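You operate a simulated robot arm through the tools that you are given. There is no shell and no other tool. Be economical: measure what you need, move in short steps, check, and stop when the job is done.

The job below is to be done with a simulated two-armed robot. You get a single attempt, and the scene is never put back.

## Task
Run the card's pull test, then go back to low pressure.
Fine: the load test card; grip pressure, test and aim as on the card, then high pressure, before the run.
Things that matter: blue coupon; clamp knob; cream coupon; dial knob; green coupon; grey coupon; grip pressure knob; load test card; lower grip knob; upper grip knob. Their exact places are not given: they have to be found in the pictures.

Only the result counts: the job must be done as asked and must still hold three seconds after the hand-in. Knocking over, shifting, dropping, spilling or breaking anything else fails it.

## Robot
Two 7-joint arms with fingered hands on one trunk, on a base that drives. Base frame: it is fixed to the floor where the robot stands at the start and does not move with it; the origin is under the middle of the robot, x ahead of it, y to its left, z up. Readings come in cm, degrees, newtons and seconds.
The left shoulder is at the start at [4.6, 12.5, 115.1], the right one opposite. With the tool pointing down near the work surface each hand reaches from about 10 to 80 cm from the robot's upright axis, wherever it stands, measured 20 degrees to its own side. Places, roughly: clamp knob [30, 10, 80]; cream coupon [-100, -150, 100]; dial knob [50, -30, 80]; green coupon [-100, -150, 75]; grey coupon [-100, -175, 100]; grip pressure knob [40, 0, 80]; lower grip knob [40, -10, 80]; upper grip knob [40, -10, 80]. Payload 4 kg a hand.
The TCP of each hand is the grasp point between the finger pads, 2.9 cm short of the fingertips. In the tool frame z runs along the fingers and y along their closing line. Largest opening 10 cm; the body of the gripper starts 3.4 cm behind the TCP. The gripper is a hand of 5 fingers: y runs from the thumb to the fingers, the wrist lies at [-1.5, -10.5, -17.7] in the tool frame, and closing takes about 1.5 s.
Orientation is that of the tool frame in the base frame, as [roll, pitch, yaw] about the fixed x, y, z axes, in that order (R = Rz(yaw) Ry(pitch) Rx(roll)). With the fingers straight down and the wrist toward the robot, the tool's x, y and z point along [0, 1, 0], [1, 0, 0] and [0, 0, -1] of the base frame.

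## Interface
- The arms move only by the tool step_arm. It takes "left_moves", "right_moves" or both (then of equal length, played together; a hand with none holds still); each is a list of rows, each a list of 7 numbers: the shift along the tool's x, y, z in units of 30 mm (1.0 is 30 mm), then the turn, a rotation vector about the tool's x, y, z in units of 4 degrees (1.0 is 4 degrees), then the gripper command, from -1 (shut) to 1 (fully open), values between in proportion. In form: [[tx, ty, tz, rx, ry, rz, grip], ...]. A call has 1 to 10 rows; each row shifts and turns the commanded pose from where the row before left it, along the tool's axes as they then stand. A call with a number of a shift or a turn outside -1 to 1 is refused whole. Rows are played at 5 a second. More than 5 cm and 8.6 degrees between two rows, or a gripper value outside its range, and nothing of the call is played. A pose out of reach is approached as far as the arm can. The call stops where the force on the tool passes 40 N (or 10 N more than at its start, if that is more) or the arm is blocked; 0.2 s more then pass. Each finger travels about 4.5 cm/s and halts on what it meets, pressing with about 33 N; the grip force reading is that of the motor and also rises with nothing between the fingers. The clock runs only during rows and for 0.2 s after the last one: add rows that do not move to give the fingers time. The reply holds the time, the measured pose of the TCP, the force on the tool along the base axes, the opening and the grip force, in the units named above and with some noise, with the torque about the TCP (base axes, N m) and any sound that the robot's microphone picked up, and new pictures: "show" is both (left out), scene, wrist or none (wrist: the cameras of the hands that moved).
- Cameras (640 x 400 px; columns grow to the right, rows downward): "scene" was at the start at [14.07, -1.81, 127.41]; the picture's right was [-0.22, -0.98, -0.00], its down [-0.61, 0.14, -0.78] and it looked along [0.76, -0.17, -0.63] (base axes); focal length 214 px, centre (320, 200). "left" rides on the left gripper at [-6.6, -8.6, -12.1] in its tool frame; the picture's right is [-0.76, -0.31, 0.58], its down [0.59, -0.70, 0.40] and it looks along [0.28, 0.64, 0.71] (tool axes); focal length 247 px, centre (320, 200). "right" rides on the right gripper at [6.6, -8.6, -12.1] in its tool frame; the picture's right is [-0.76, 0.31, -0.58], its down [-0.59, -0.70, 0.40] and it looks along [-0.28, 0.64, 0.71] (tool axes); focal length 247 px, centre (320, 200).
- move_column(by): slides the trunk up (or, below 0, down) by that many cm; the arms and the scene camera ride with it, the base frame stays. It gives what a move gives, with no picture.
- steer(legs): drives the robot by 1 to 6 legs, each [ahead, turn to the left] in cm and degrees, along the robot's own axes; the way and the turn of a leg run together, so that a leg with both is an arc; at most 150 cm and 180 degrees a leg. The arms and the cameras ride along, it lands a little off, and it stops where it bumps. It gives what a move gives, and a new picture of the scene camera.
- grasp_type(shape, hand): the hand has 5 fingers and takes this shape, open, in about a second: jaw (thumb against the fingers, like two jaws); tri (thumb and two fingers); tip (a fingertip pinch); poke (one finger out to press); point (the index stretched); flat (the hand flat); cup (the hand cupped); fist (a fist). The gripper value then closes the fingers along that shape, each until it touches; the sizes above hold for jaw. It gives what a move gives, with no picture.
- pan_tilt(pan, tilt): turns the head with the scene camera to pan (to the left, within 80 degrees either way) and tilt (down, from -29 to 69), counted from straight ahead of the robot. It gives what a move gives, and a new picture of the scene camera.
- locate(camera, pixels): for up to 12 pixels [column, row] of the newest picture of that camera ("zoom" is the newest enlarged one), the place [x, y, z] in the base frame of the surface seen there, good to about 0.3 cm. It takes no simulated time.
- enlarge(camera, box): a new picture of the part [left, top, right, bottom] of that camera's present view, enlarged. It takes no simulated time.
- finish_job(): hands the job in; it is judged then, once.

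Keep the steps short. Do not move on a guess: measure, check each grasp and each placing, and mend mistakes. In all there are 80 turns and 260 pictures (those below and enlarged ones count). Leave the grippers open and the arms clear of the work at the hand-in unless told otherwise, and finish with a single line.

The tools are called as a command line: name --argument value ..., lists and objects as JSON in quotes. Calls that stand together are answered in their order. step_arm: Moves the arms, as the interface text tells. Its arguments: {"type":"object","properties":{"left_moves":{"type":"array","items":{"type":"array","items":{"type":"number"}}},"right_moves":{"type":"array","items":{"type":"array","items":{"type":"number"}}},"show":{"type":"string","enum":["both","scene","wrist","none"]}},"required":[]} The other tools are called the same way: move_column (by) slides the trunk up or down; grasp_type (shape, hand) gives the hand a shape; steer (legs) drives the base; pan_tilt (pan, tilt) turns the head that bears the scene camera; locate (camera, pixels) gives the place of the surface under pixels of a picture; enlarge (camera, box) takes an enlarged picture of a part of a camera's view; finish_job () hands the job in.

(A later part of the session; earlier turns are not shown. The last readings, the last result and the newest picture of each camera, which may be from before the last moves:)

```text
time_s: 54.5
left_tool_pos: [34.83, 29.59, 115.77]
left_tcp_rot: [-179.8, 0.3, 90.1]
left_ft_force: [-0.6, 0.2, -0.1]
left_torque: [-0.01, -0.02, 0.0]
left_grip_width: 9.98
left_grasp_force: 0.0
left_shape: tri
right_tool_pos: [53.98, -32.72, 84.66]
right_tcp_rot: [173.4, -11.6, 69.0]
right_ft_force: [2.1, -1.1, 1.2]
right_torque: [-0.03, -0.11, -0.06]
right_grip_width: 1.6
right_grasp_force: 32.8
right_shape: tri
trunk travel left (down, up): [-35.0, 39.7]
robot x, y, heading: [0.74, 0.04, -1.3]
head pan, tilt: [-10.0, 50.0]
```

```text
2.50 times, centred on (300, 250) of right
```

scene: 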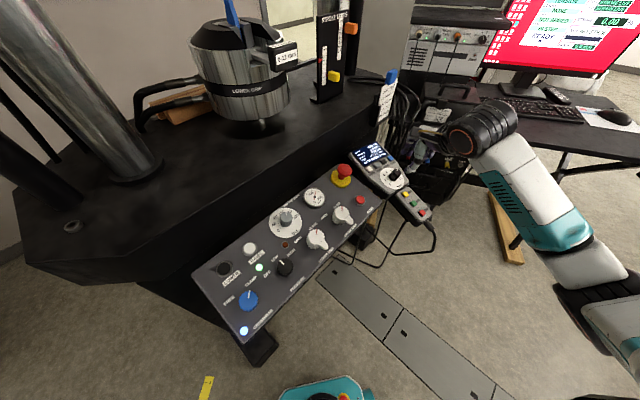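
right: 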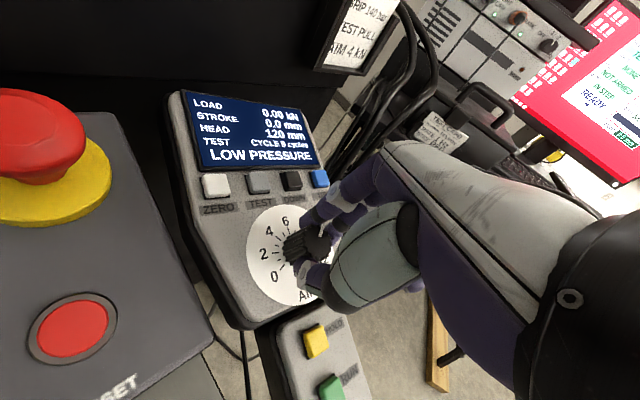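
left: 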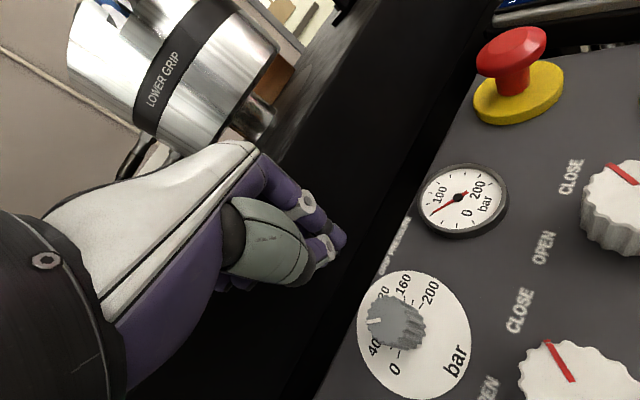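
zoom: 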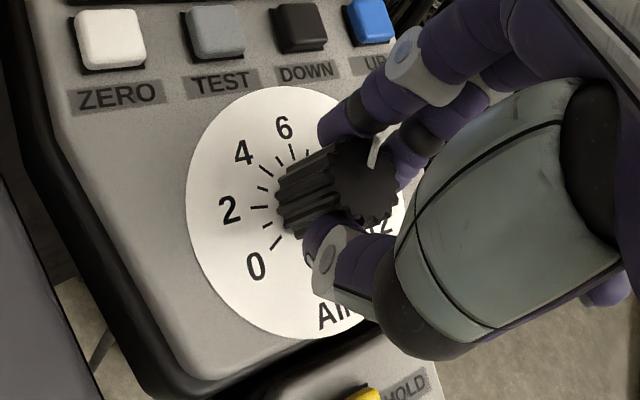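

Gripped (width 1.6). I'll turn 40° counter-clockwise and check the screen and pointer.

step_arm --right_moves '[[0, 0, 0, 0, 0, -1, -0.8], [0, 0, 0, 0, 0, -1, -0.8], [0, 0, 0, 0, 0, -1, -0.8], [0, 0, 0, 0, 0, -1, -0.8], [0, 0, 0, 0, 0, -1, -0.8], [0, 0, 0, 0, 0, -1, -0.8], [0, 0, 0, 0, 0, -1, -0.8], [0, 0, 0, 0, 0, -1, -0.8], [0, 0, 0, 0, 0, -1, -0.8], [0, 0, 0, 0, 0, -1, -0.8]]' --show "wrist"

```text
time_s: 56.7
left_tool_pos: [34.89, 29.63, 115.73]
left_tcp_rot: [-179.8, 0.2, 90.2]
left_ft_force: [-1.3, 0.3, -0.1]
left_torque: [0.01, 0.01, 0.0]
left_grip_width: 9.95
left_grasp_force: 0.0
left_shape: tri
right_tool_pos: [54.07, -32.7, 84.57]
right_tcp_rot: [167.5, -4.6, 108.9]
right_ft_force: [7.1, -10.0, 3.7]
right_torque: [-0.14, -0.32, -0.08]
right_grip_width: 1.62
right_grasp_force: 32.8
right_shape: tri
trunk travel left (down, up): [-35.0, 39.7]
robot x, y, heading: [0.51, -0.14, -1.3]
head pan, tilt: [-10.0, 50.0]
```

right: 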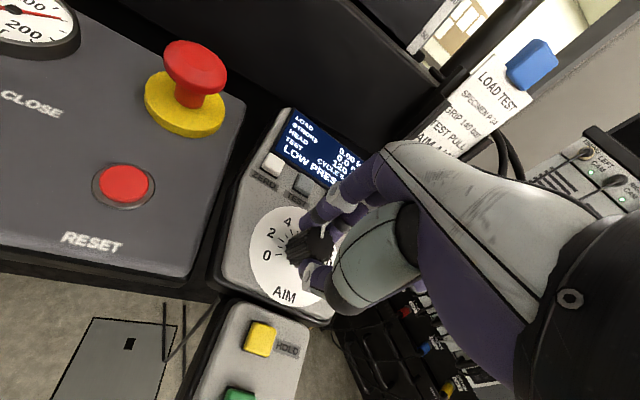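

Turning well. I'll continue another 40°, easing the side force slightly.

step_arm --right_moves '[[-0.04, 0.01, 0, 0, 0, -1, -0.8], [0, 0, 0, 0, 0, -1, -0.8], [0, 0, 0, 0, 0, -1, -0.8], [0, 0, 0, 0, 0, -1, -0.8], [0, 0, 0, 0, 0, -1, -0.8], [0, 0, 0, 0, 0, -1, -0.8], [0, 0, 0, 0, 0, -1, -0.8], [0, 0, 0, 0, 0, -1, -0.8], [0, 0, 0, 0, 0, -1, -0.8], [0, 0, 0, 0, 0, -1, -0.8]]' --show "wrist"

enlarge --camera "right" --box '[200, 170, 400, 330]'

enlarge --camera "scene" --box '[345, 135, 440, 225]'

```text
time_s: 58.9
left_tool_pos: [35.15, 29.63, 115.82]
left_tcp_rot: [-179.8, 0.3, 90.2]
left_ft_force: [0.2, -0.2, -0.7]
left_torque: [-0.02, -0.01, -0.01]
left_grip_width: 9.98
left_grasp_force: 0.0
left_shape: tri
right_tool_pos: [53.97, -32.68, 84.51]
right_tcp_rot: [167.4, 4.4, 147.9]
right_ft_force: [10.1, -2.8, 1.9]
right_torque: [0.06, -0.31, -0.04]
right_grip_width: 1.53
right_grasp_force: 33.1
right_shape: tri
trunk travel left (down, up): [-35.0, 39.7]
robot x, y, heading: [0.32, 0.18, -1.3]
head pan, tilt: [-10.0, 50.0]
```

right: 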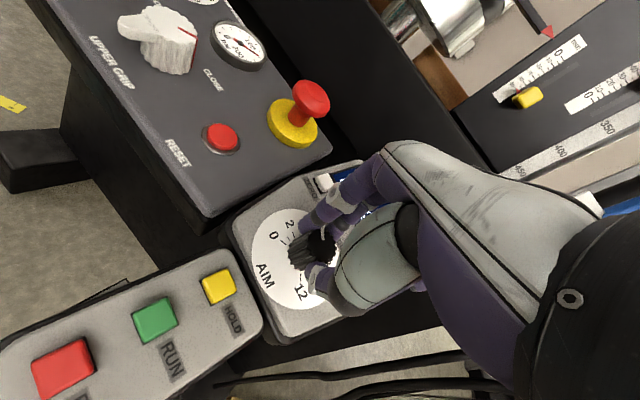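

```text
2.50 times, centred on (300, 250) of right
```

zoom: 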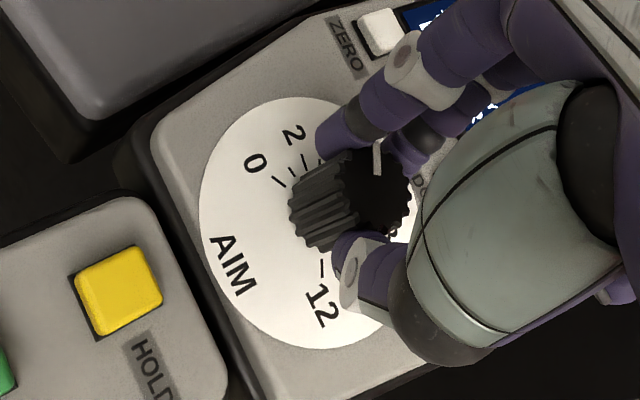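

```text
4.44 times, centred on (392, 180) of scene
```

zoom: 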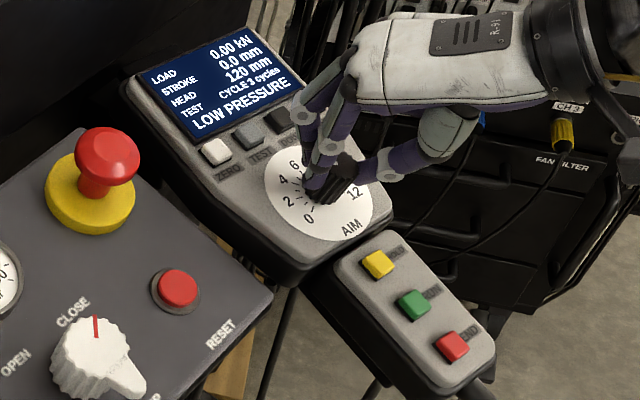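

The screen's TEST line shows the dial value (it was "8 cycles"). I'll zoom in to read it.

enlarge --camera "scene" --box '[372, 140, 417, 168]'

```text
14.22 times, centred on (394, 154) of scene
```

zoom: 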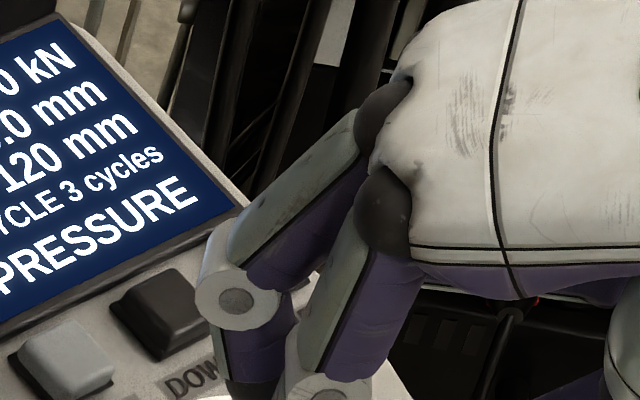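

It reads 3, so the scale is about 16.7° per unit. I'll turn back clockwise 13°.

step_arm --right_moves '[[0, 0, 0, 0, 0, 1, -0.8], [0, 0, 0, 0, 0, 1, -0.8], [0, 0, 0, 0, 0, 1, -0.8], [0, 0, 0, 0, 0, 0, -0.8]]' --show "scene"

enlarge --camera "scene" --box '[352, 140, 397, 168]'

```text
time_s: 59.9
left_tool_pos: [34.88, 29.64, 115.78]
left_tcp_rot: [-179.7, 0.3, 90.2]
left_ft_force: [0.7, -0.4, -0.2]
left_torque: [0.01, 0.01, -0.01]
left_grip_width: 10.0
left_grasp_force: 0.0
left_shape: tri
right_tool_pos: [54.09, -32.69, 84.6]
right_tcp_rot: [166.9, 1.6, 136.2]
right_ft_force: [6.4, 2.1, 0.3]
right_torque: [0.15, -0.27, 0.02]
right_grip_width: 1.52
right_grasp_force: 32.9
right_shape: tri
trunk travel left (down, up): [-35.0, 39.7]
robot x, y, heading: [0.13, 0.01, -1.0]
head pan, tilt: [-10.0, 50.0]
```

scene: 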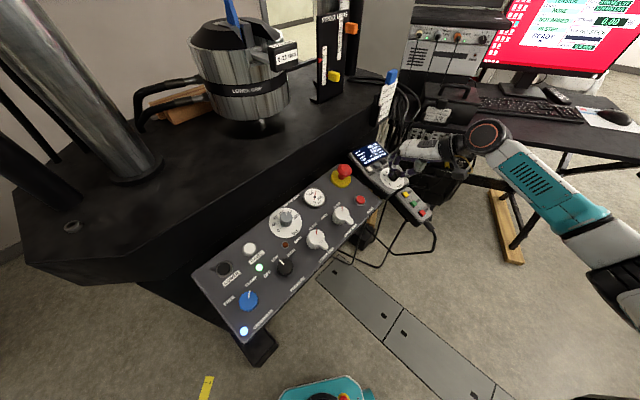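

```text
14.22 times, centred on (374, 154) of scene
```

zoom: 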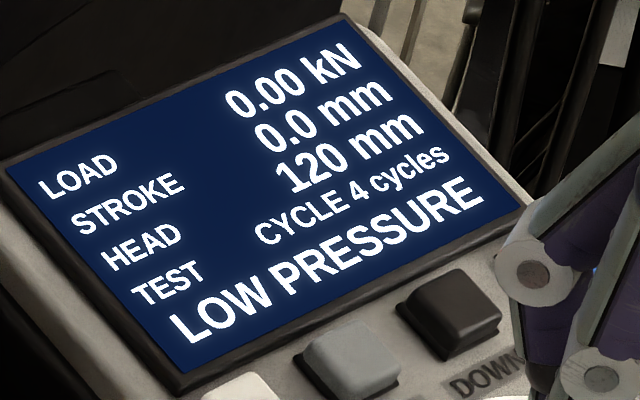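

It shows 4. I'll release and lift straight back, then set the hand to "poke" for the buttons.

step_arm --right_moves '[[0, 0, 0, 0, 0, 0, -0.4], [0, 0, 0, 0, 0, 0, 0], [0, 0, 0, 0, 0, 0, 0.2], [0, 0, -0.5, 0, 0, 0, 0.2], [0, 0, -1, 0, 0, 0, 0.2], [0, 0, -1, 0, 0, 0, 0.2], [0, 0, -1, 0, 0, 0, 0.2], [0, 0, -1, 0, 0, 0, 0.2]]' --show "none"

grasp_type --hand "right" --shape "poke"

step_arm --right_moves '[[0, 0, 0, 0, 0, 1, 1], [0, 0, 0, 0, 0, 1, 1], [0, 0, 0, 0, 0, 1, 1], [0, 0, 0, 0, 0, 1, 1], [0, 0, 0, 0, 0, 1, 1], [0, 0, 0, 0, 0, 1, 1], [0, 0, 0, 0, 0, 1, 1], [0, 0, 0, 0, 0, 1, 1], [0, 0, 0, 0, 0, 1, 1]]'

enlarge --camera "scene" --box '[350, 135, 440, 195]'

```text
time_s: 61.7
left_tool_pos: [34.69, 29.65, 115.82]
left_tcp_rot: [-179.8, 0.2, 90.2]
left_ft_force: [0.2, 0.3, -0.3]
left_torque: [0.0, 0.0, 0.0]
left_grip_width: 9.98
left_grasp_force: 0.0
left_shape: tri
right_tool_pos: [51.57, -34.37, 97.91]
right_tcp_rot: [167.0, 1.7, 136.1]
right_ft_force: [0.6, -0.2, 0.4]
right_torque: [0.01, 0.06, -0.04]
right_grip_width: 5.98
right_grasp_force: 0.1
right_shape: tri
trunk travel left (down, up): [-35.0, 39.7]
robot x, y, heading: [0.6, 0.27, -1.4]
head pan, tilt: [-10.0, 50.0]
```

```text
time_s: 62.6
left_tool_pos: [34.96, 29.77, 115.83]
left_tcp_rot: [-179.8, 0.3, 90.2]
left_ft_force: [0.7, 0.0, -0.5]
left_torque: [0.0, -0.01, 0.01]
left_grip_width: 10.02
left_grasp_force: 0.1
left_shape: tri
right_tool_pos: [51.62, -34.38, 97.91]
right_tcp_rot: [166.8, 1.8, 136.1]
right_ft_force: [-0.1, 0.2, 0.5]
right_torque: [-0.03, 0.02, 0.03]
right_grip_width: 0.0
right_grasp_force: 0.0
right_shape: poke
trunk travel left (down, up): [-35.0, 39.7]
robot x, y, heading: [0.25, -0.28, -1.1]
head pan, tilt: [-10.0, 50.0]
```

```text
time_s: 64.6
left_tool_pos: [34.83, 29.58, 115.75]
left_tcp_rot: [-179.8, 0.2, 90.1]
left_ft_force: [-0.6, -0.8, -0.9]
left_torque: [0.02, -0.03, -0.04]
left_grip_width: 9.98
left_grasp_force: 0.0
left_shape: tri
right_tool_pos: [51.62, -34.68, 97.87]
right_tcp_rot: [168.3, -6.3, 101.0]
right_ft_force: [0.5, -0.1, 0.5]
right_torque: [0.02, -0.01, -0.03]
right_grip_width: 0.0
right_grasp_force: 0.0
right_shape: poke
trunk travel left (down, up): [-35.0, 39.7]
robot x, y, heading: [0.4, -0.09, -1.0]
head pan, tilt: [-10.0, 50.0]
```

scene: 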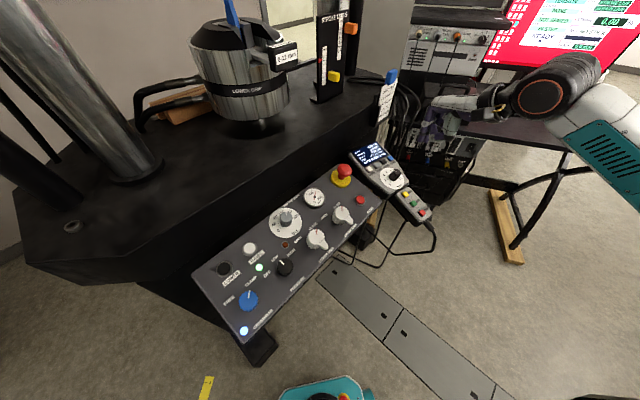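
right: 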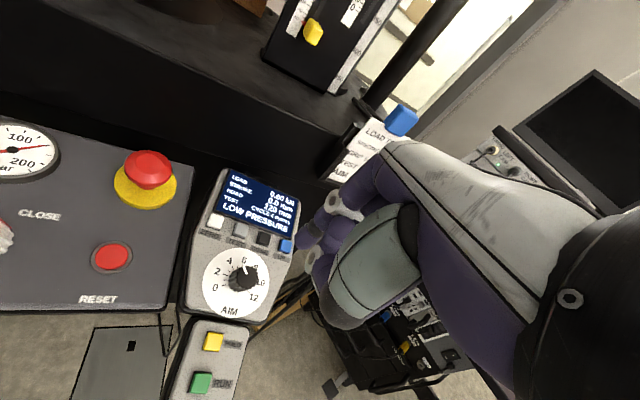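

```text
6.67 times, centred on (395, 165) of scene
```

zoom: 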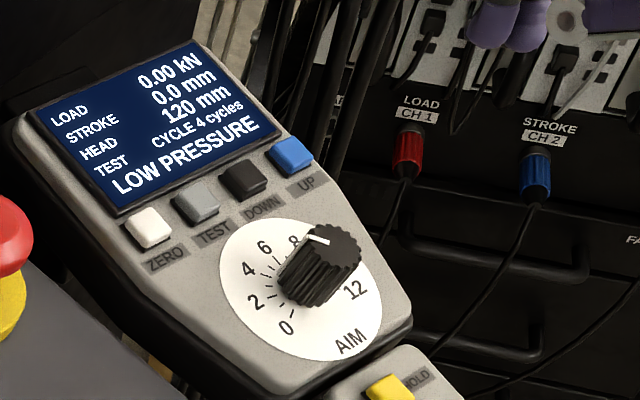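

The pointer lies on 4. Now I'll find where the poking fingertip is.

enlarge --camera "right" --box '[270, 170, 430, 320]'

enlarge --camera "scene" --box '[400, 70, 530, 170]'

locate --camera "right" --pixels '[[302, 242], [310, 258], [318, 275], [298, 240], [310, 222], [305, 250]]'

```text
2.67 times, centred on (350, 245) of right
```

zoom: 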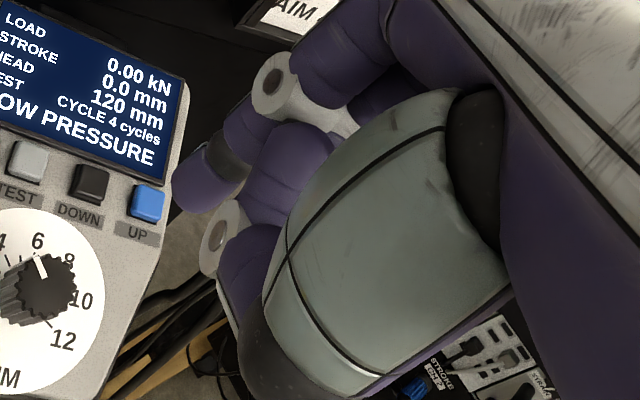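

```text
4.00 times, centred on (465, 120) of scene
```

zoom: 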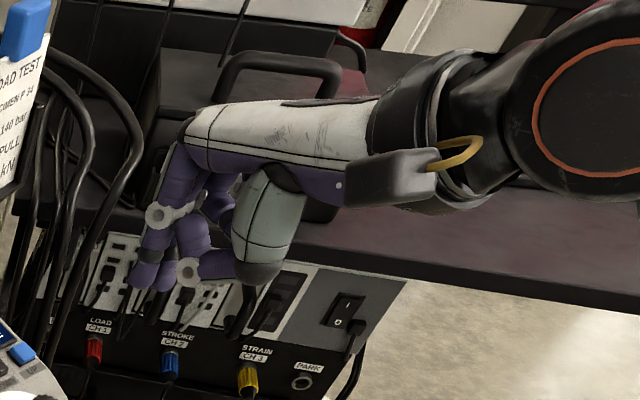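

```text
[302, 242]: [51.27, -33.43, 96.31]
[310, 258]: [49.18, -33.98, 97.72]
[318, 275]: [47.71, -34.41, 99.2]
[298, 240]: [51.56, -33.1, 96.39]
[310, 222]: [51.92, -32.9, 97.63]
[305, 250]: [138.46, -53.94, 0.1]
```

The extended finger's tip is about 2–2.5 cm below the TCP. I'll move to about 3 cm above TEST and look.

step_arm --right_moves '[[0.26, 0.46, 0.94, 0, 0, 0, 1], [0.26, 0.46, 0.94, 0, 0, 0, 1], [0.26, 0.46, 0.94, 0, 0, 0, 1], [0.26, 0.48, 0.94, 0, 0, 0, 1]]'

enlarge --camera "right" --box '[220, 160, 380, 310]'

enlarge --camera "scene" --box '[345, 120, 440, 200]'

```text
time_s: 65.6
left_tool_pos: [34.92, 29.68, 115.84]
left_tcp_rot: [-179.8, 0.3, 90.1]
left_ft_force: [-0.4, -0.5, -0.1]
left_torque: [0.02, -0.04, -0.05]
left_grip_width: 9.97
left_grasp_force: 0.1
left_shape: tri
right_tool_pos: [58.38, -29.21, 87.94]
right_tcp_rot: [168.4, -6.2, 101.0]
right_ft_force: [-0.2, -0.1, 0.5]
right_torque: [0.02, -0.05, 0.01]
right_grip_width: 0.0
right_grasp_force: 0.1
right_shape: poke
trunk travel left (down, up): [-35.0, 39.7]
robot x, y, heading: [0.11, -0.3, -1.3]
head pan, tilt: [-10.0, 50.0]
```

scene: 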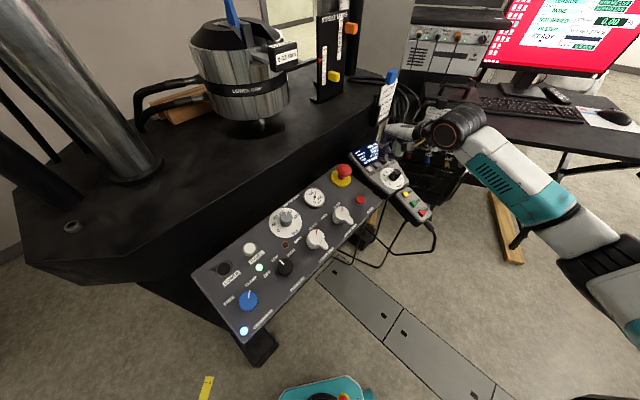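
right: 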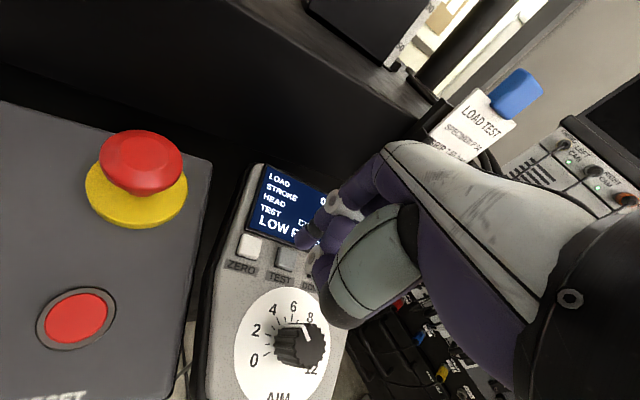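

```text
2.67 times, centred on (300, 235) of right
```

zoom: 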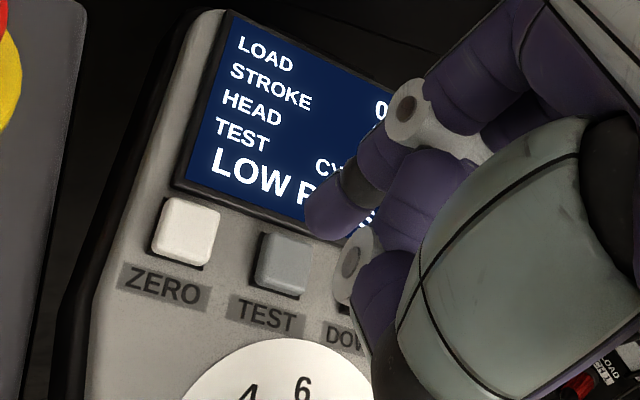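

```text
5.00 times, centred on (392, 160) of scene
```

zoom: 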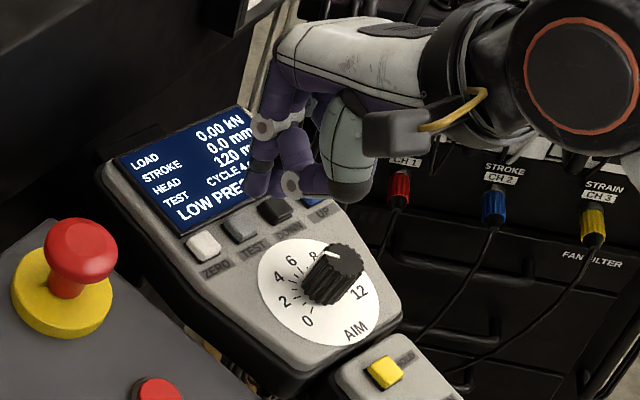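

locate --camera "zoom" --pixels '[[258, 190], [256, 180], [262, 175]]'

locate --camera "right" --pixels '[[300, 240], [298, 245], [303, 246], [305, 235], [286, 256], [286, 262], [314, 264]]'

```text
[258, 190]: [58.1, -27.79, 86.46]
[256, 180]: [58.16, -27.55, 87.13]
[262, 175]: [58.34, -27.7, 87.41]
```

```text
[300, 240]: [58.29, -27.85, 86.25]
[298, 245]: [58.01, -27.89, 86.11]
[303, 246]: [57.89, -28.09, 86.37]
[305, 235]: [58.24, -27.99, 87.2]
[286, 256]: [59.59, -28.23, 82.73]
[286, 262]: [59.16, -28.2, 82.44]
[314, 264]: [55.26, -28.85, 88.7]
```

The fingertip is near (58.7,-28.3,86.1), and the straight line lands on TEST. I'll lower 3 cm and then continue in millimetre rows.

step_arm --right_moves '[[0, 0, 0.4, 0, 0, 0, 1], [0, 0, 0.4, 0, 0, 0, 1], [0, 0, 0.1, 0, 0, 0, 1], [0, 0, 0.08, 0, 0, 0, 1]]' --show "wrist"

enlarge --camera "right" --box '[220, 160, 380, 310]'

enlarge --camera "scene" --box '[345, 120, 440, 200]'

```text
time_s: 66.6
left_tool_pos: [34.91, 29.66, 115.81]
left_tcp_rot: [-179.8, 0.4, 90.2]
left_ft_force: [0.6, -0.2, -0.5]
left_torque: [-0.03, 0.0, 0.02]
left_grip_width: 9.97
left_grasp_force: 0.0
left_shape: tri
right_tool_pos: [58.93, -28.61, 85.36]
right_tcp_rot: [168.2, -6.2, 101.0]
right_ft_force: [-0.7, -0.2, 5.1]
right_torque: [-0.1, -0.04, 0.02]
right_grip_width: 0.0
right_grasp_force: 0.1
right_shape: poke
trunk travel left (down, up): [-35.0, 39.7]
robot x, y, heading: [0.13, 0.18, -1.3]
head pan, tilt: [-10.0, 50.0]
heard: click
```

right: 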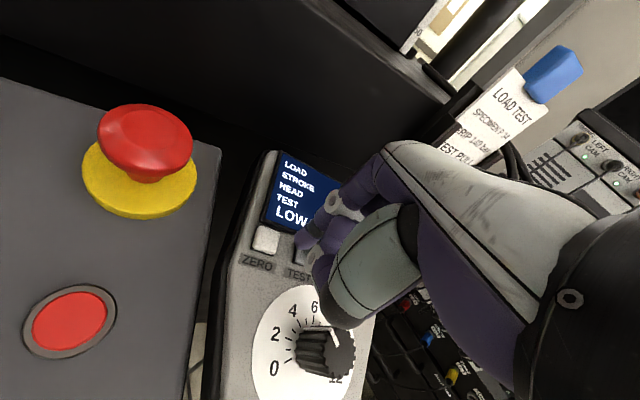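

```text
2.67 times, centred on (300, 235) of right
```

zoom: 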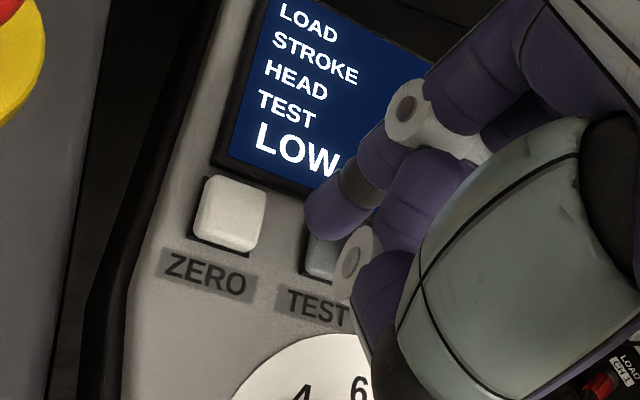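

```text
5.00 times, centred on (392, 160) of scene
```

zoom: 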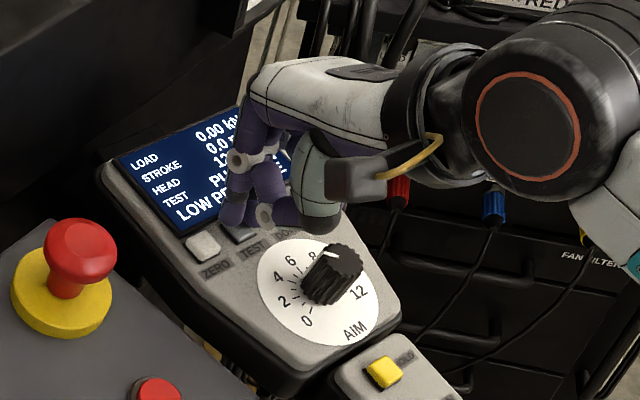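

A click, and the screen appears to show "PU…". I'll lift off and read it.

step_arm --right_moves '[[0, 0, -1, 0, 0, 0, 1], [0, 0, -1, 0, 0, 0, 1], [0, 0, -1, 0, 0, 0, 1], [0, -0.5, -1, 0, 0, 0, 1]]' --show "none"

enlarge --camera "scene" --box '[345, 135, 440, 200]'

```text
time_s: 67.6
left_tool_pos: [34.79, 29.68, 115.82]
left_tcp_rot: [-179.8, 0.3, 90.2]
left_ft_force: [-0.1, -0.4, 0.6]
left_torque: [0.04, -0.01, -0.01]
left_grip_width: 9.96
left_grasp_force: 0.0
left_shape: tri
right_tool_pos: [55.33, -30.69, 96.85]
right_tcp_rot: [168.1, -6.2, 101.0]
right_ft_force: [0.3, 0.2, -0.6]
right_torque: [0.0, 0.02, 0.02]
right_grip_width: 0.0
right_grasp_force: 0.1
right_shape: poke
trunk travel left (down, up): [-35.0, 39.7]
robot x, y, heading: [0.11, -0.17, -1.1]
head pan, tilt: [-10.0, 50.0]
```

```text
6.15 times, centred on (392, 168) of scene
```

zoom: 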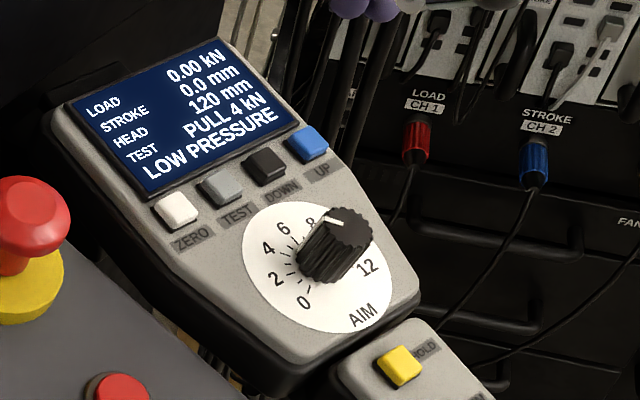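

PULL 4 kN is set. Next is the PRESSURE knob: I'll measure it and its LOW/HIGH labels in the scene.

enlarge --camera "scene" --box '[250, 235, 325, 290]'

```text
7.27 times, centred on (288, 262) of scene
```

zoom: 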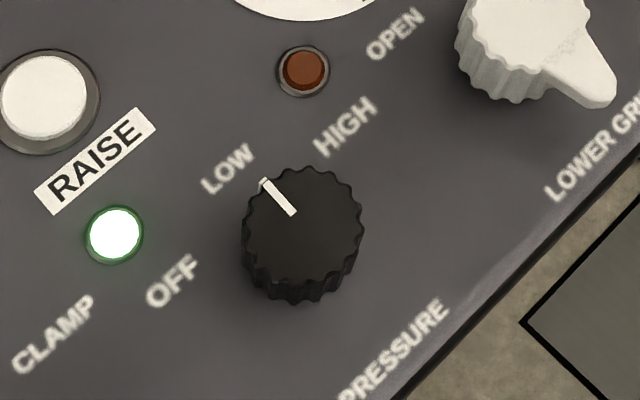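

locate --camera "zoom" --pixels '[[304, 228], [255, 228], [355, 228], [304, 178], [304, 278], [228, 168], [346, 126], [172, 282], [264, 181], [293, 213], [300, 310], [390, 250]]'

```text
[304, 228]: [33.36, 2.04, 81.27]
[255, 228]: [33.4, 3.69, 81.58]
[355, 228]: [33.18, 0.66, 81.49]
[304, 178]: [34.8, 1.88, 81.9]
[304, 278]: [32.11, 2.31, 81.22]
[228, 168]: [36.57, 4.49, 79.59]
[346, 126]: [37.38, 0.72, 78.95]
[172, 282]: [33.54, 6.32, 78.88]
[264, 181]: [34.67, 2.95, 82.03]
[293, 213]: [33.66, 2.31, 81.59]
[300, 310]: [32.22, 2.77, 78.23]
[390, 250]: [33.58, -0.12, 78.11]
```

The pressure knob top is at (33.4,2.1,81.5); HIGH lies about 63° clockwise of LOW. It's quite close to my body, so I'll back the base up 15 cm to give the arm room and switch the right hand to "tri".

step_arm --right_moves '[[0, 0, -1, 0, 0, 0, 1], [0, 0, -1, 0, 0, 0, 1], [0, 0, -1, 0, 0, 0, 1]]' --show "none"

steer --legs '[[-15, 0]]'

grasp_type --hand "right" --shape "tri"

```text
time_s: 68.4
left_tool_pos: [34.79, 29.69, 115.76]
left_tcp_rot: [-179.8, 0.3, 90.2]
left_ft_force: [-0.1, 0.8, 0.1]
left_torque: [-0.04, 0.01, 0.01]
left_grip_width: 9.96
left_grasp_force: 0.0
left_shape: tri
right_tool_pos: [53.48, -31.97, 105.86]
right_tcp_rot: [168.3, -6.3, 101.0]
right_ft_force: [0.4, -0.2, -0.4]
right_torque: [0.0, -0.01, 0.02]
right_grip_width: 0.0
right_grasp_force: 0.0
right_shape: poke
trunk travel left (down, up): [-35.0, 39.7]
robot x, y, heading: [0.41, -0.27, -1.0]
head pan, tilt: [-10.0, 50.0]
```

```text
time_s: 69.8
left_tool_pos: [20.0, 30.01, 115.83]
left_tcp_rot: [-179.8, 0.3, 90.5]
left_ft_force: [-0.8, 0.1, -0.1]
left_torque: [0.03, -0.03, 0.0]
left_grip_width: 9.98
left_grasp_force: 0.1
left_shape: tri
right_tool_pos: [39.11, -31.42, 105.89]
right_tcp_rot: [168.1, -6.3, 101.2]
right_ft_force: [-0.6, -0.7, -0.8]
right_torque: [-0.03, -0.04, 0.01]
right_grip_width: 0.0
right_grasp_force: 0.0
right_shape: poke
trunk travel left (down, up): [-35.0, 39.7]
robot x, y, heading: [-14.11, 0.26, -0.9]
head pan, tilt: [-10.0, 50.0]
```

scene: 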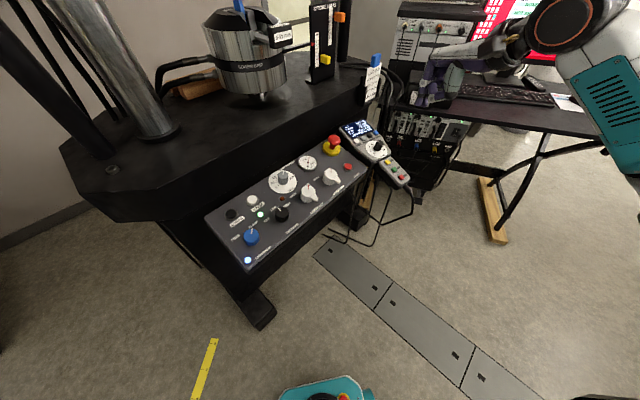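

```text
time_s: 70.7
left_tool_pos: [20.25, 30.1, 115.75]
left_tcp_rot: [-179.8, 0.4, 90.4]
left_ft_force: [-1.0, 0.0, -0.1]
left_torque: [0.01, 0.0, 0.0]
left_grip_width: 9.98
left_grasp_force: 0.1
left_shape: tri
right_tool_pos: [39.12, -31.57, 105.81]
right_tcp_rot: [168.4, -6.3, 101.1]
right_ft_force: [-1.0, 0.3, 0.4]
right_torque: [-0.01, 0.03, 0.0]
right_grip_width: 9.98
right_grasp_force: 0.1
right_shape: tri
trunk travel left (down, up): [-35.0, 39.7]
robot x, y, heading: [-13.88, 0.19, -0.8]
head pan, tilt: [-10.0, 50.0]
```

step_arm --right_moves '[[1, -0.16, 0.2, 0, 0, 0, 0], [1, -0.16, 0.2, 0, 0, 0, 0], [1, -0.16, 0.2, 0, 0, 0, 0], [1, -0.16, 0.2, 0, 0, 0, 0], [1, -0.16, 0.2, 0, 0, 0, 0], [1, -0.16, 0.2, 0, 0, 0, 0], [1, -0.16, 0.4, 0, 0, 0, 0], [1, -0.16, 0.4, 0, 0, 0, 0], [1, -0.16, 0.4, 0, 0, 0, 0], [1, -0.16, 0.4, 0, 0, 0, 0]]' --show "none"

step_arm --right_moves '[[0.4, 0, 0, 0, 0, -1, 0.1], [0, 0, 0, 0, 0, -1, 0.1], [0, 0, 0, 0, 0, -1, 0.1], [0, 0, 0, 0, 0, -1, 0.1], [0, 0, 0, 0, 0, -1, 0.1], [0, 0, 0, 0, 0, -1, 0.1], [0, 0, 0, 0, 0, -1, 0.1], [0, 0, 0, 0, 0, -1, 0.1], [0, 0, 0, 0, 0, -1, 0.1], [0, 0, 0, 0, 0, -1, 0.1]]'

```text
time_s: 72.9
left_tool_pos: [20.11, 30.22, 115.72]
left_tcp_rot: [-179.8, 0.3, 90.4]
left_ft_force: [-0.5, 0.4, -0.4]
left_torque: [-0.02, 0.02, -0.02]
left_grip_width: 9.97
left_grasp_force: 0.1
left_shape: tri
right_tool_pos: [29.97, -1.99, 100.14]
right_tcp_rot: [168.3, -6.3, 101.2]
right_ft_force: [0.2, 0.0, -0.6]
right_torque: [-0.01, -0.03, -0.01]
right_grip_width: 5.02
right_grasp_force: 0.0
right_shape: tri
trunk travel left (down, up): [-35.0, 39.7]
robot x, y, heading: [-14.23, 0.22, -0.9]
head pan, tilt: [-10.0, 50.0]
```

```text
time_s: 75.1
left_tool_pos: [20.23, 29.95, 115.83]
left_tcp_rot: [-179.8, 0.3, 90.4]
left_ft_force: [0.4, -0.2, 0.0]
left_torque: [-0.01, -0.01, -0.02]
left_grip_width: 9.97
left_grasp_force: 0.0
left_shape: tri
right_tool_pos: [29.96, -0.64, 100.12]
right_tcp_rot: [167.0, 2.7, 140.3]
right_ft_force: [0.2, -0.8, -0.3]
right_torque: [-0.01, 0.01, 0.0]
right_grip_width: 5.48
right_grasp_force: 0.1
right_shape: tri
trunk travel left (down, up): [-35.0, 39.7]
robot x, y, heading: [-14.07, 0.27, -0.7]
head pan, tilt: [-10.0, 50.0]
```

scene: 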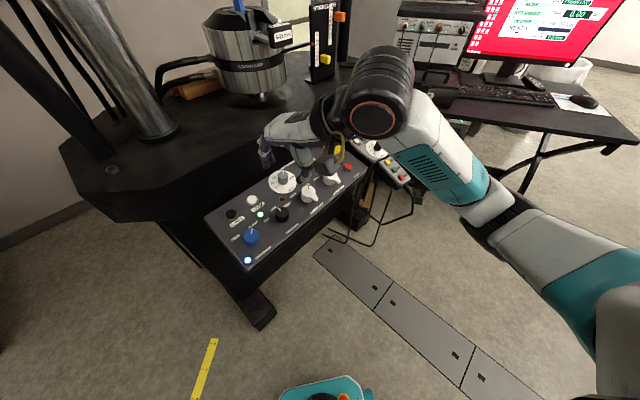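
right: 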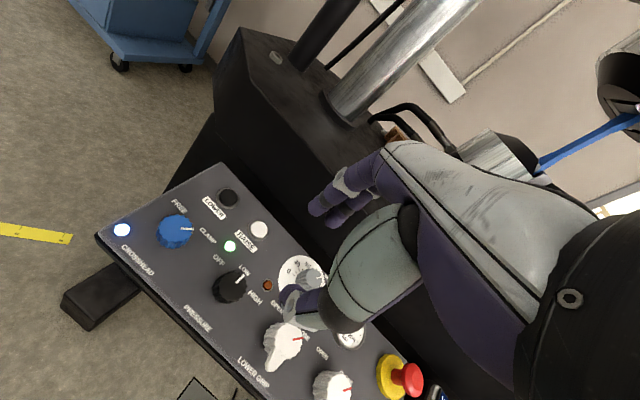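

Aligned with the knob by both numbers and picture (knob at (230,288)). I'll go down 14 cm and check.

step_arm --right_moves '[[0, 0, 1, 0, 0, 0, 0.1], [0, 0, 1, 0, 0, 0, 0.1], [0, 0, 1, 0, 0, 0, 0.1], [0, 0, 1, 0, 0, 0, 0.1], [0, 0, 0.7, 0, 0, 0, 0.1]]' --show "wrist"

locate --camera "right" --pixels '[[292, 260], [300, 265], [285, 265], [292, 250]]'

```text
time_s: 76.3
left_tool_pos: [20.15, 30.1, 115.71]
left_tcp_rot: [-179.9, 0.3, 90.5]
left_ft_force: [-0.6, 0.3, 0.0]
left_torque: [-0.01, -0.01, 0.03]
left_grip_width: 9.97
left_grasp_force: 0.0
left_shape: tri
right_tool_pos: [32.45, 1.12, 86.38]
right_tcp_rot: [167.1, 2.7, 140.4]
right_ft_force: [-0.4, 0.3, 0.2]
right_torque: [-0.02, -0.02, -0.01]
right_grip_width: 5.47
right_grasp_force: 0.1
right_shape: tri
trunk travel left (down, up): [-35.0, 39.7]
robot x, y, heading: [-14.08, 0.2, -0.9]
head pan, tilt: [-10.0, 50.0]
```

right: 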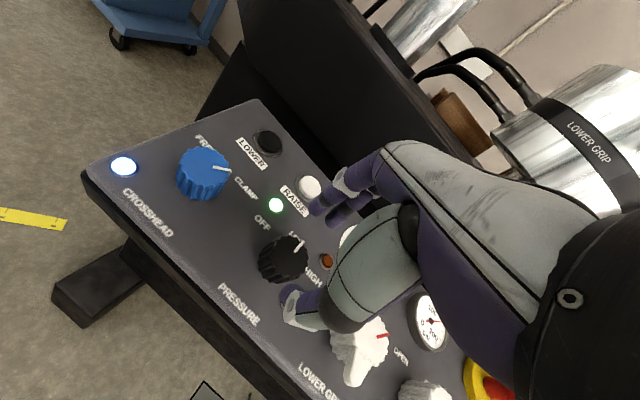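

```text
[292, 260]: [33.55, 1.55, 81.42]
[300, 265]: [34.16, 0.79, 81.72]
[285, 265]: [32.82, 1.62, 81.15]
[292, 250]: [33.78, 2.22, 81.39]
```

Good alignment. I'll lower 4.2 cm and grip.

step_arm --right_moves '[[0, 0, 0.4, 0, 0, 0, 0.1], [0, 0, 0.4, 0, 0, 0, 0.1], [0, 0, 0.4, 0, 0, 0, 0.1], [0, 0, 0.2, 0, 0, 0, 0], [0, 0, 0, 0, 0, 0, -0.2], [0, 0, 0, 0, 0, 0, -0.4], [0, 0, 0, 0, 0, 0, -0.5], [0, 0, 0, 0, 0, 0, -0.6], [0, 0, 0, 0, 0, 0, -0.7], [0, 0, 0, 0, 0, 0, -0.8]]' --show "wrist"

enlarge --camera "right" --box '[220, 160, 420, 320]'

```text
time_s: 78.5
left_tool_pos: [20.16, 30.02, 115.93]
left_tcp_rot: [-179.8, 0.3, 90.3]
left_ft_force: [0.9, -0.3, 0.0]
left_torque: [-0.03, -0.01, 0.01]
left_grip_width: 9.99
left_grasp_force: 0.0
left_shape: tri
right_tool_pos: [33.2, 1.86, 82.18]
right_tcp_rot: [166.9, 2.6, 140.3]
right_ft_force: [0.9, 1.6, -2.2]
right_torque: [0.11, -0.03, 0.0]
right_grip_width: 2.81
right_grasp_force: 32.5
right_shape: tri
trunk travel left (down, up): [-35.0, 39.7]
robot x, y, heading: [-13.94, 0.15, -1.1]
head pan, tilt: [-10.0, 50.0]
```

right: 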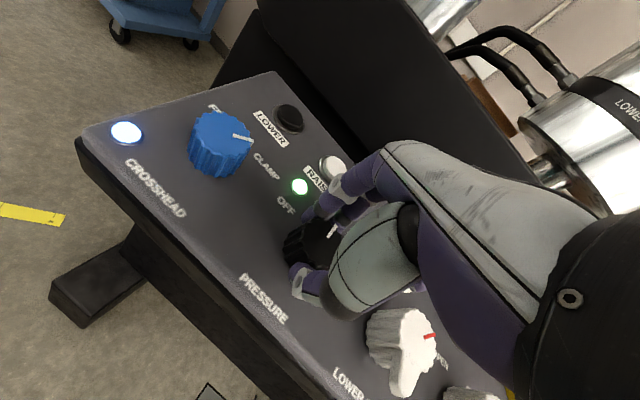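

```text
2.50 times, centred on (320, 240) of right
```

zoom: 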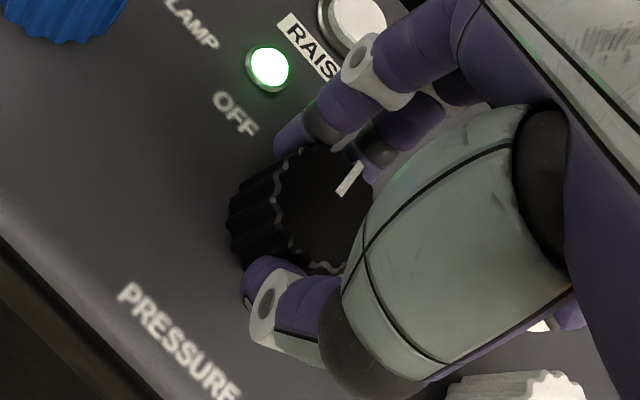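

Gripped (2.81). RAISE isn't touched, and turning clockwise moves the fingers away from it. I'll turn 60° clockwise.

step_arm --right_moves '[[0, 0, 0, 0, 0, 1, -0.8], [0, 0, 0, 0, 0, 1, -0.8], [0, 0, 0, 0, 0, 1, -0.8], [0, 0, 0, 0, 0, 1, -0.8], [0, 0, 0, 0, 0, 1, -0.8], [0, 0, 0, 0, 0, 1, -0.8], [0, 0, 0, 0, 0, 1, -0.8], [0, 0, 0, 0, 0, 1, -0.8], [0, 0, 0, 0, 0, 1, -0.8], [0, 0, 0, 0, 0, 1, -0.8]]' --show "none"

step_arm --right_moves '[[0, 0, 0, 0, 0, 1, -0.8], [0, 0, 0, 0, 0, 1, -0.8], [0, 0, 0, 0, 0, 1, -0.8], [0, 0, 0, 0, 0, 1, -0.8], [0, 0, 0, 0, 0, 1, -0.8], [0, 0, 0, 0, 0, 0, -0.8]]'

enlarge --camera "scene" --box '[340, 115, 400, 160]'

enlarge --camera "right" --box '[220, 160, 420, 320]'

```text
time_s: 80.7
left_tool_pos: [20.08, 30.16, 115.89]
left_tcp_rot: [-179.8, 0.3, 90.4]
left_ft_force: [0.8, -0.5, 0.5]
left_torque: [0.02, 0.0, 0.01]
left_grip_width: 9.97
left_grasp_force: 0.0
left_shape: tri
right_tool_pos: [33.16, 1.97, 82.21]
right_tcp_rot: [168.3, -6.2, 101.1]
right_ft_force: [-5.9, 3.6, -7.3]
right_torque: [0.05, 0.14, 0.01]
right_grip_width: 2.72
right_grasp_force: 33.0
right_shape: tri
trunk travel left (down, up): [-35.0, 39.7]
robot x, y, heading: [-14.5, 0.21, -0.7]
head pan, tilt: [-10.0, 50.0]
```

```text
time_s: 82.1
left_tool_pos: [20.23, 30.32, 115.76]
left_tcp_rot: [-179.8, 0.2, 90.3]
left_ft_force: [0.0, 0.1, -0.9]
left_torque: [0.01, -0.02, 0.01]
left_grip_width: 9.98
left_grasp_force: 0.1
left_shape: tri
right_tool_pos: [33.08, 2.06, 82.33]
right_tcp_rot: [171.1, -9.9, 81.4]
right_ft_force: [-1.8, 12.2, -8.7]
right_torque: [0.22, -0.03, 0.28]
right_grip_width: 2.63
right_grasp_force: 32.4
right_shape: tri
trunk travel left (down, up): [-35.0, 39.7]
robot x, y, heading: [-14.69, 0.27, -0.9]
head pan, tilt: [-10.0, 50.0]
```

scene: 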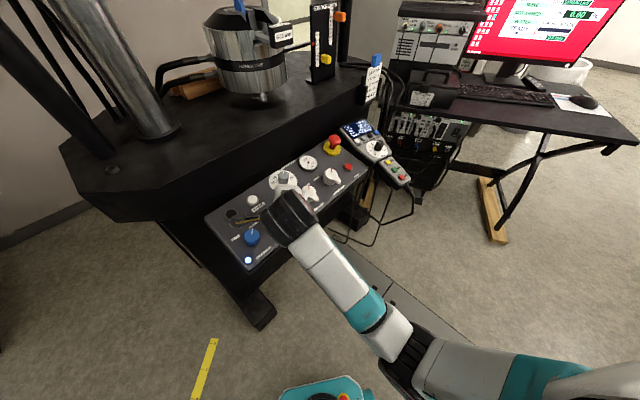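
right: 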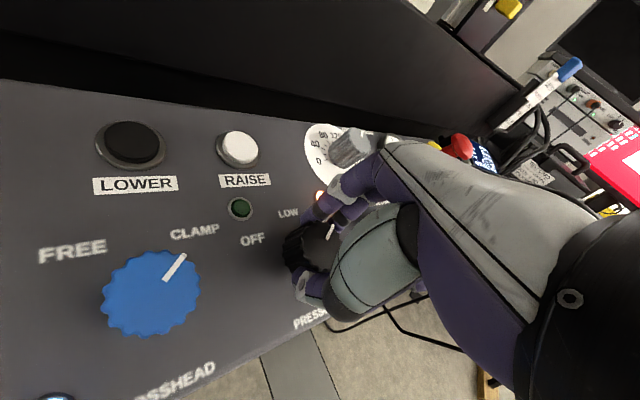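

```text
8.89 times, centred on (370, 138) of scene
```

zoom: 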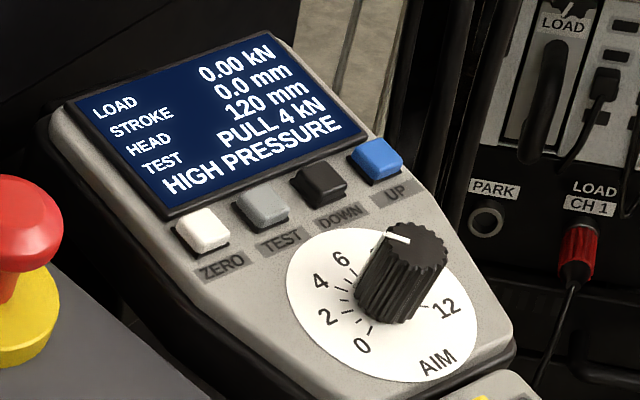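

```text
2.50 times, centred on (320, 240) of right
```

zoom: 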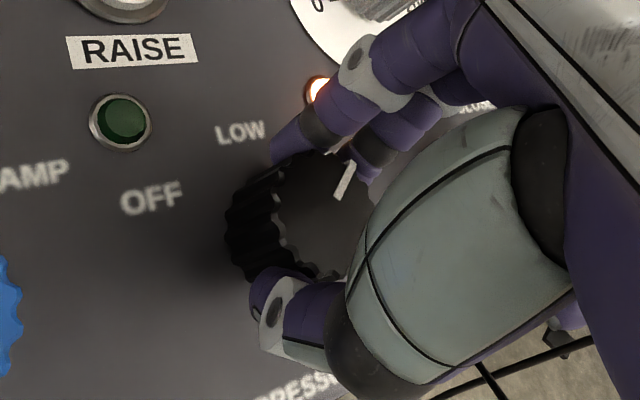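

HIGH PRESSURE is on. I'll release, back away along the axis and get ready to press RUN.

step_arm --right_moves '[[0, 0, 0, 0, 0, 0, -0.4], [0, 0, 0, 0, 0, 0, 0], [0, 0, 0, 0, 0, 0, 0.2], [0, 0, -0.5, 0, 0, 0, 0.2], [0, 0, -1, 0, 0, 0, 0.2], [0, 0, -1, 0, 0, 0, 0.2], [0, 0, -1, 0, 0, 0, 0.2], [0, 0, -1, 0, 0, -1, 0.2], [0, 0, -1, 0, 0, -1, 0.2], [0, 0, 0, 0, 0, -1, 0.2]]' --show "none"

grasp_type --hand "right" --shape "poke"

enlarge --camera "scene" --box '[340, 115, 420, 190]'

locate --camera "zoom" --pixels '[[320, 100], [340, 200], [400, 320], [440, 345], [250, 210]]'

```text
time_s: 84.3
left_tool_pos: [20.19, 30.01, 115.82]
left_tcp_rot: [-179.8, 0.2, 90.4]
left_ft_force: [0.4, 0.1, 0.0]
left_torque: [0.02, -0.01, 0.0]
left_grip_width: 9.98
left_grasp_force: 0.1
left_shape: tri
right_tool_pos: [30.25, -0.83, 98.05]
right_tcp_rot: [169.2, -7.5, 93.2]
right_ft_force: [0.3, 0.0, -0.1]
right_torque: [0.03, 0.03, 0.01]
right_grip_width: 5.99
right_grasp_force: 0.1
right_shape: tri
trunk travel left (down, up): [-35.0, 39.7]
robot x, y, heading: [-14.45, 0.18, -1.0]
head pan, tilt: [-10.0, 50.0]
```

```text
time_s: 85.2
left_tool_pos: [20.21, 30.11, 115.86]
left_tcp_rot: [-179.8, 0.4, 90.4]
left_ft_force: [-0.9, -0.6, -0.5]
left_torque: [-0.01, -0.02, -0.02]
left_grip_width: 9.98
left_grasp_force: 0.1
left_shape: tri
right_tool_pos: [30.34, -0.56, 98.16]
right_tcp_rot: [169.2, -7.6, 93.3]
right_ft_force: [0.7, 0.3, 0.3]
right_torque: [-0.01, 0.02, 0.0]
right_grip_width: 0.01
right_grasp_force: 0.1
right_shape: poke
trunk travel left (down, up): [-35.0, 39.7]
robot x, y, heading: [-14.0, -0.01, -0.7]
head pan, tilt: [-10.0, 50.0]
```

```text
5.33 times, centred on (380, 152) of scene
```

zoom: 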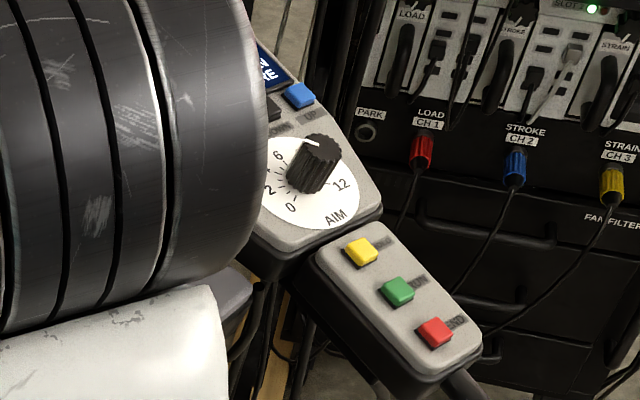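

```text
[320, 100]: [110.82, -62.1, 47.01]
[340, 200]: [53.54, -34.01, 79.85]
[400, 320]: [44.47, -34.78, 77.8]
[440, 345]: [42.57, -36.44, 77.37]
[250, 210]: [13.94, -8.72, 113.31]
```

Pointing finger is ready and RUN (green) is at about (46.2,-35,78.9). I'll move at height to above RUN.

step_arm --right_moves '[[0, 0, 0, 0, 0, -1, 1], [0, 0, -0.3, 0, 0, -1, 1], [-1, 0.15, -0.1, 0, 0, 0, 1], [-1, 0.15, -0.1, 0, 0, 0, 1], [-1, 0.15, -0.1, 0, 0, 0, 1], [-1, 0.15, 0, 0, 0, 0, 1], [-1, 0.15, 0, 0, 0, 0, 1], [-1, 0.15, 0, 0, 0, 0, 1], [-1, 0.15, 0, 0, 0, 0, 1], [-1, 0.15, 0, 0, 0, 0, 1]]' --show "none"

step_arm --right_moves '[[-1, 0.15, 0, 0, 0, 0, 1], [-1, 0.15, 0, 0, 0, 0, 1], [-1, 0.15, 0, 0, 0, 0, 1], [-1, 0.15, 0, 0, 0, 0, 1], [-1, 0.15, 0, 0, 0, 0, 1]]'

locate --camera "right" --pixels '[[250, 290], [240, 285], [260, 300]]'

```text
time_s: 87.4
left_tool_pos: [20.15, 30.05, 115.77]
left_tcp_rot: [-179.7, 0.3, 90.4]
left_ft_force: [0.0, 0.0, -0.2]
left_torque: [-0.01, 0.02, 0.0]
left_grip_width: 9.98
left_grasp_force: 0.0
left_shape: tri
right_tool_pos: [37.95, -23.61, 98.08]
right_tcp_rot: [168.3, -6.2, 101.2]
right_ft_force: [-0.6, -1.3, -0.3]
right_torque: [0.01, 0.03, 0.04]
right_grip_width: 0.0
right_grasp_force: 0.0
right_shape: poke
trunk travel left (down, up): [-35.0, 39.7]
robot x, y, heading: [-14.31, 0.48, -0.9]
head pan, tilt: [-10.0, 50.0]
```

```text
time_s: 88.6
left_tool_pos: [20.22, 30.05, 115.75]
left_tcp_rot: [-179.8, 0.3, 90.4]
left_ft_force: [0.0, -0.6, 0.5]
left_torque: [0.01, 0.03, 0.03]
left_grip_width: 10.0
left_grasp_force: 0.1
left_shape: tri
right_tool_pos: [43.26, -37.7, 96.89]
right_tcp_rot: [168.2, -6.3, 101.2]
right_ft_force: [0.0, 0.5, -0.2]
right_torque: [0.01, 0.01, 0.01]
right_grip_width: 0.01
right_grasp_force: 0.2
right_shape: poke
trunk travel left (down, up): [-35.0, 39.7]
robot x, y, heading: [-13.84, 0.12, -0.9]
head pan, tilt: [-10.0, 50.0]
```

scene: 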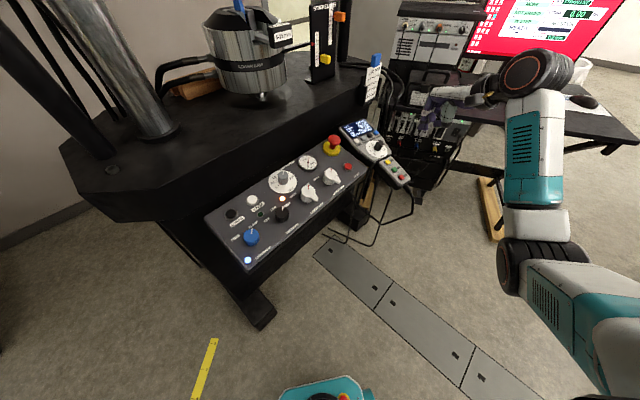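
right: 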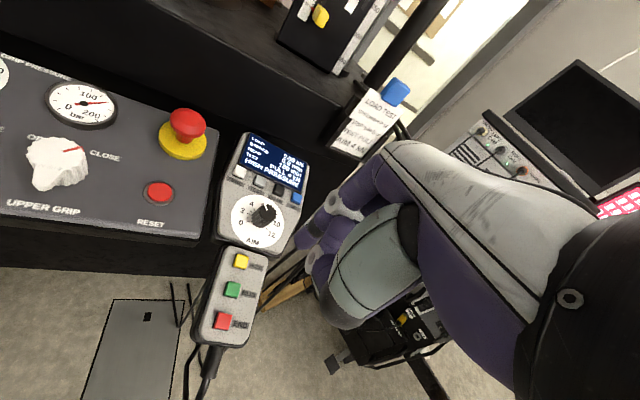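

```text
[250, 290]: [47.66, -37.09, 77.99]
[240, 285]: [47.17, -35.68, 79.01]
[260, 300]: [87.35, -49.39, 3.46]
```

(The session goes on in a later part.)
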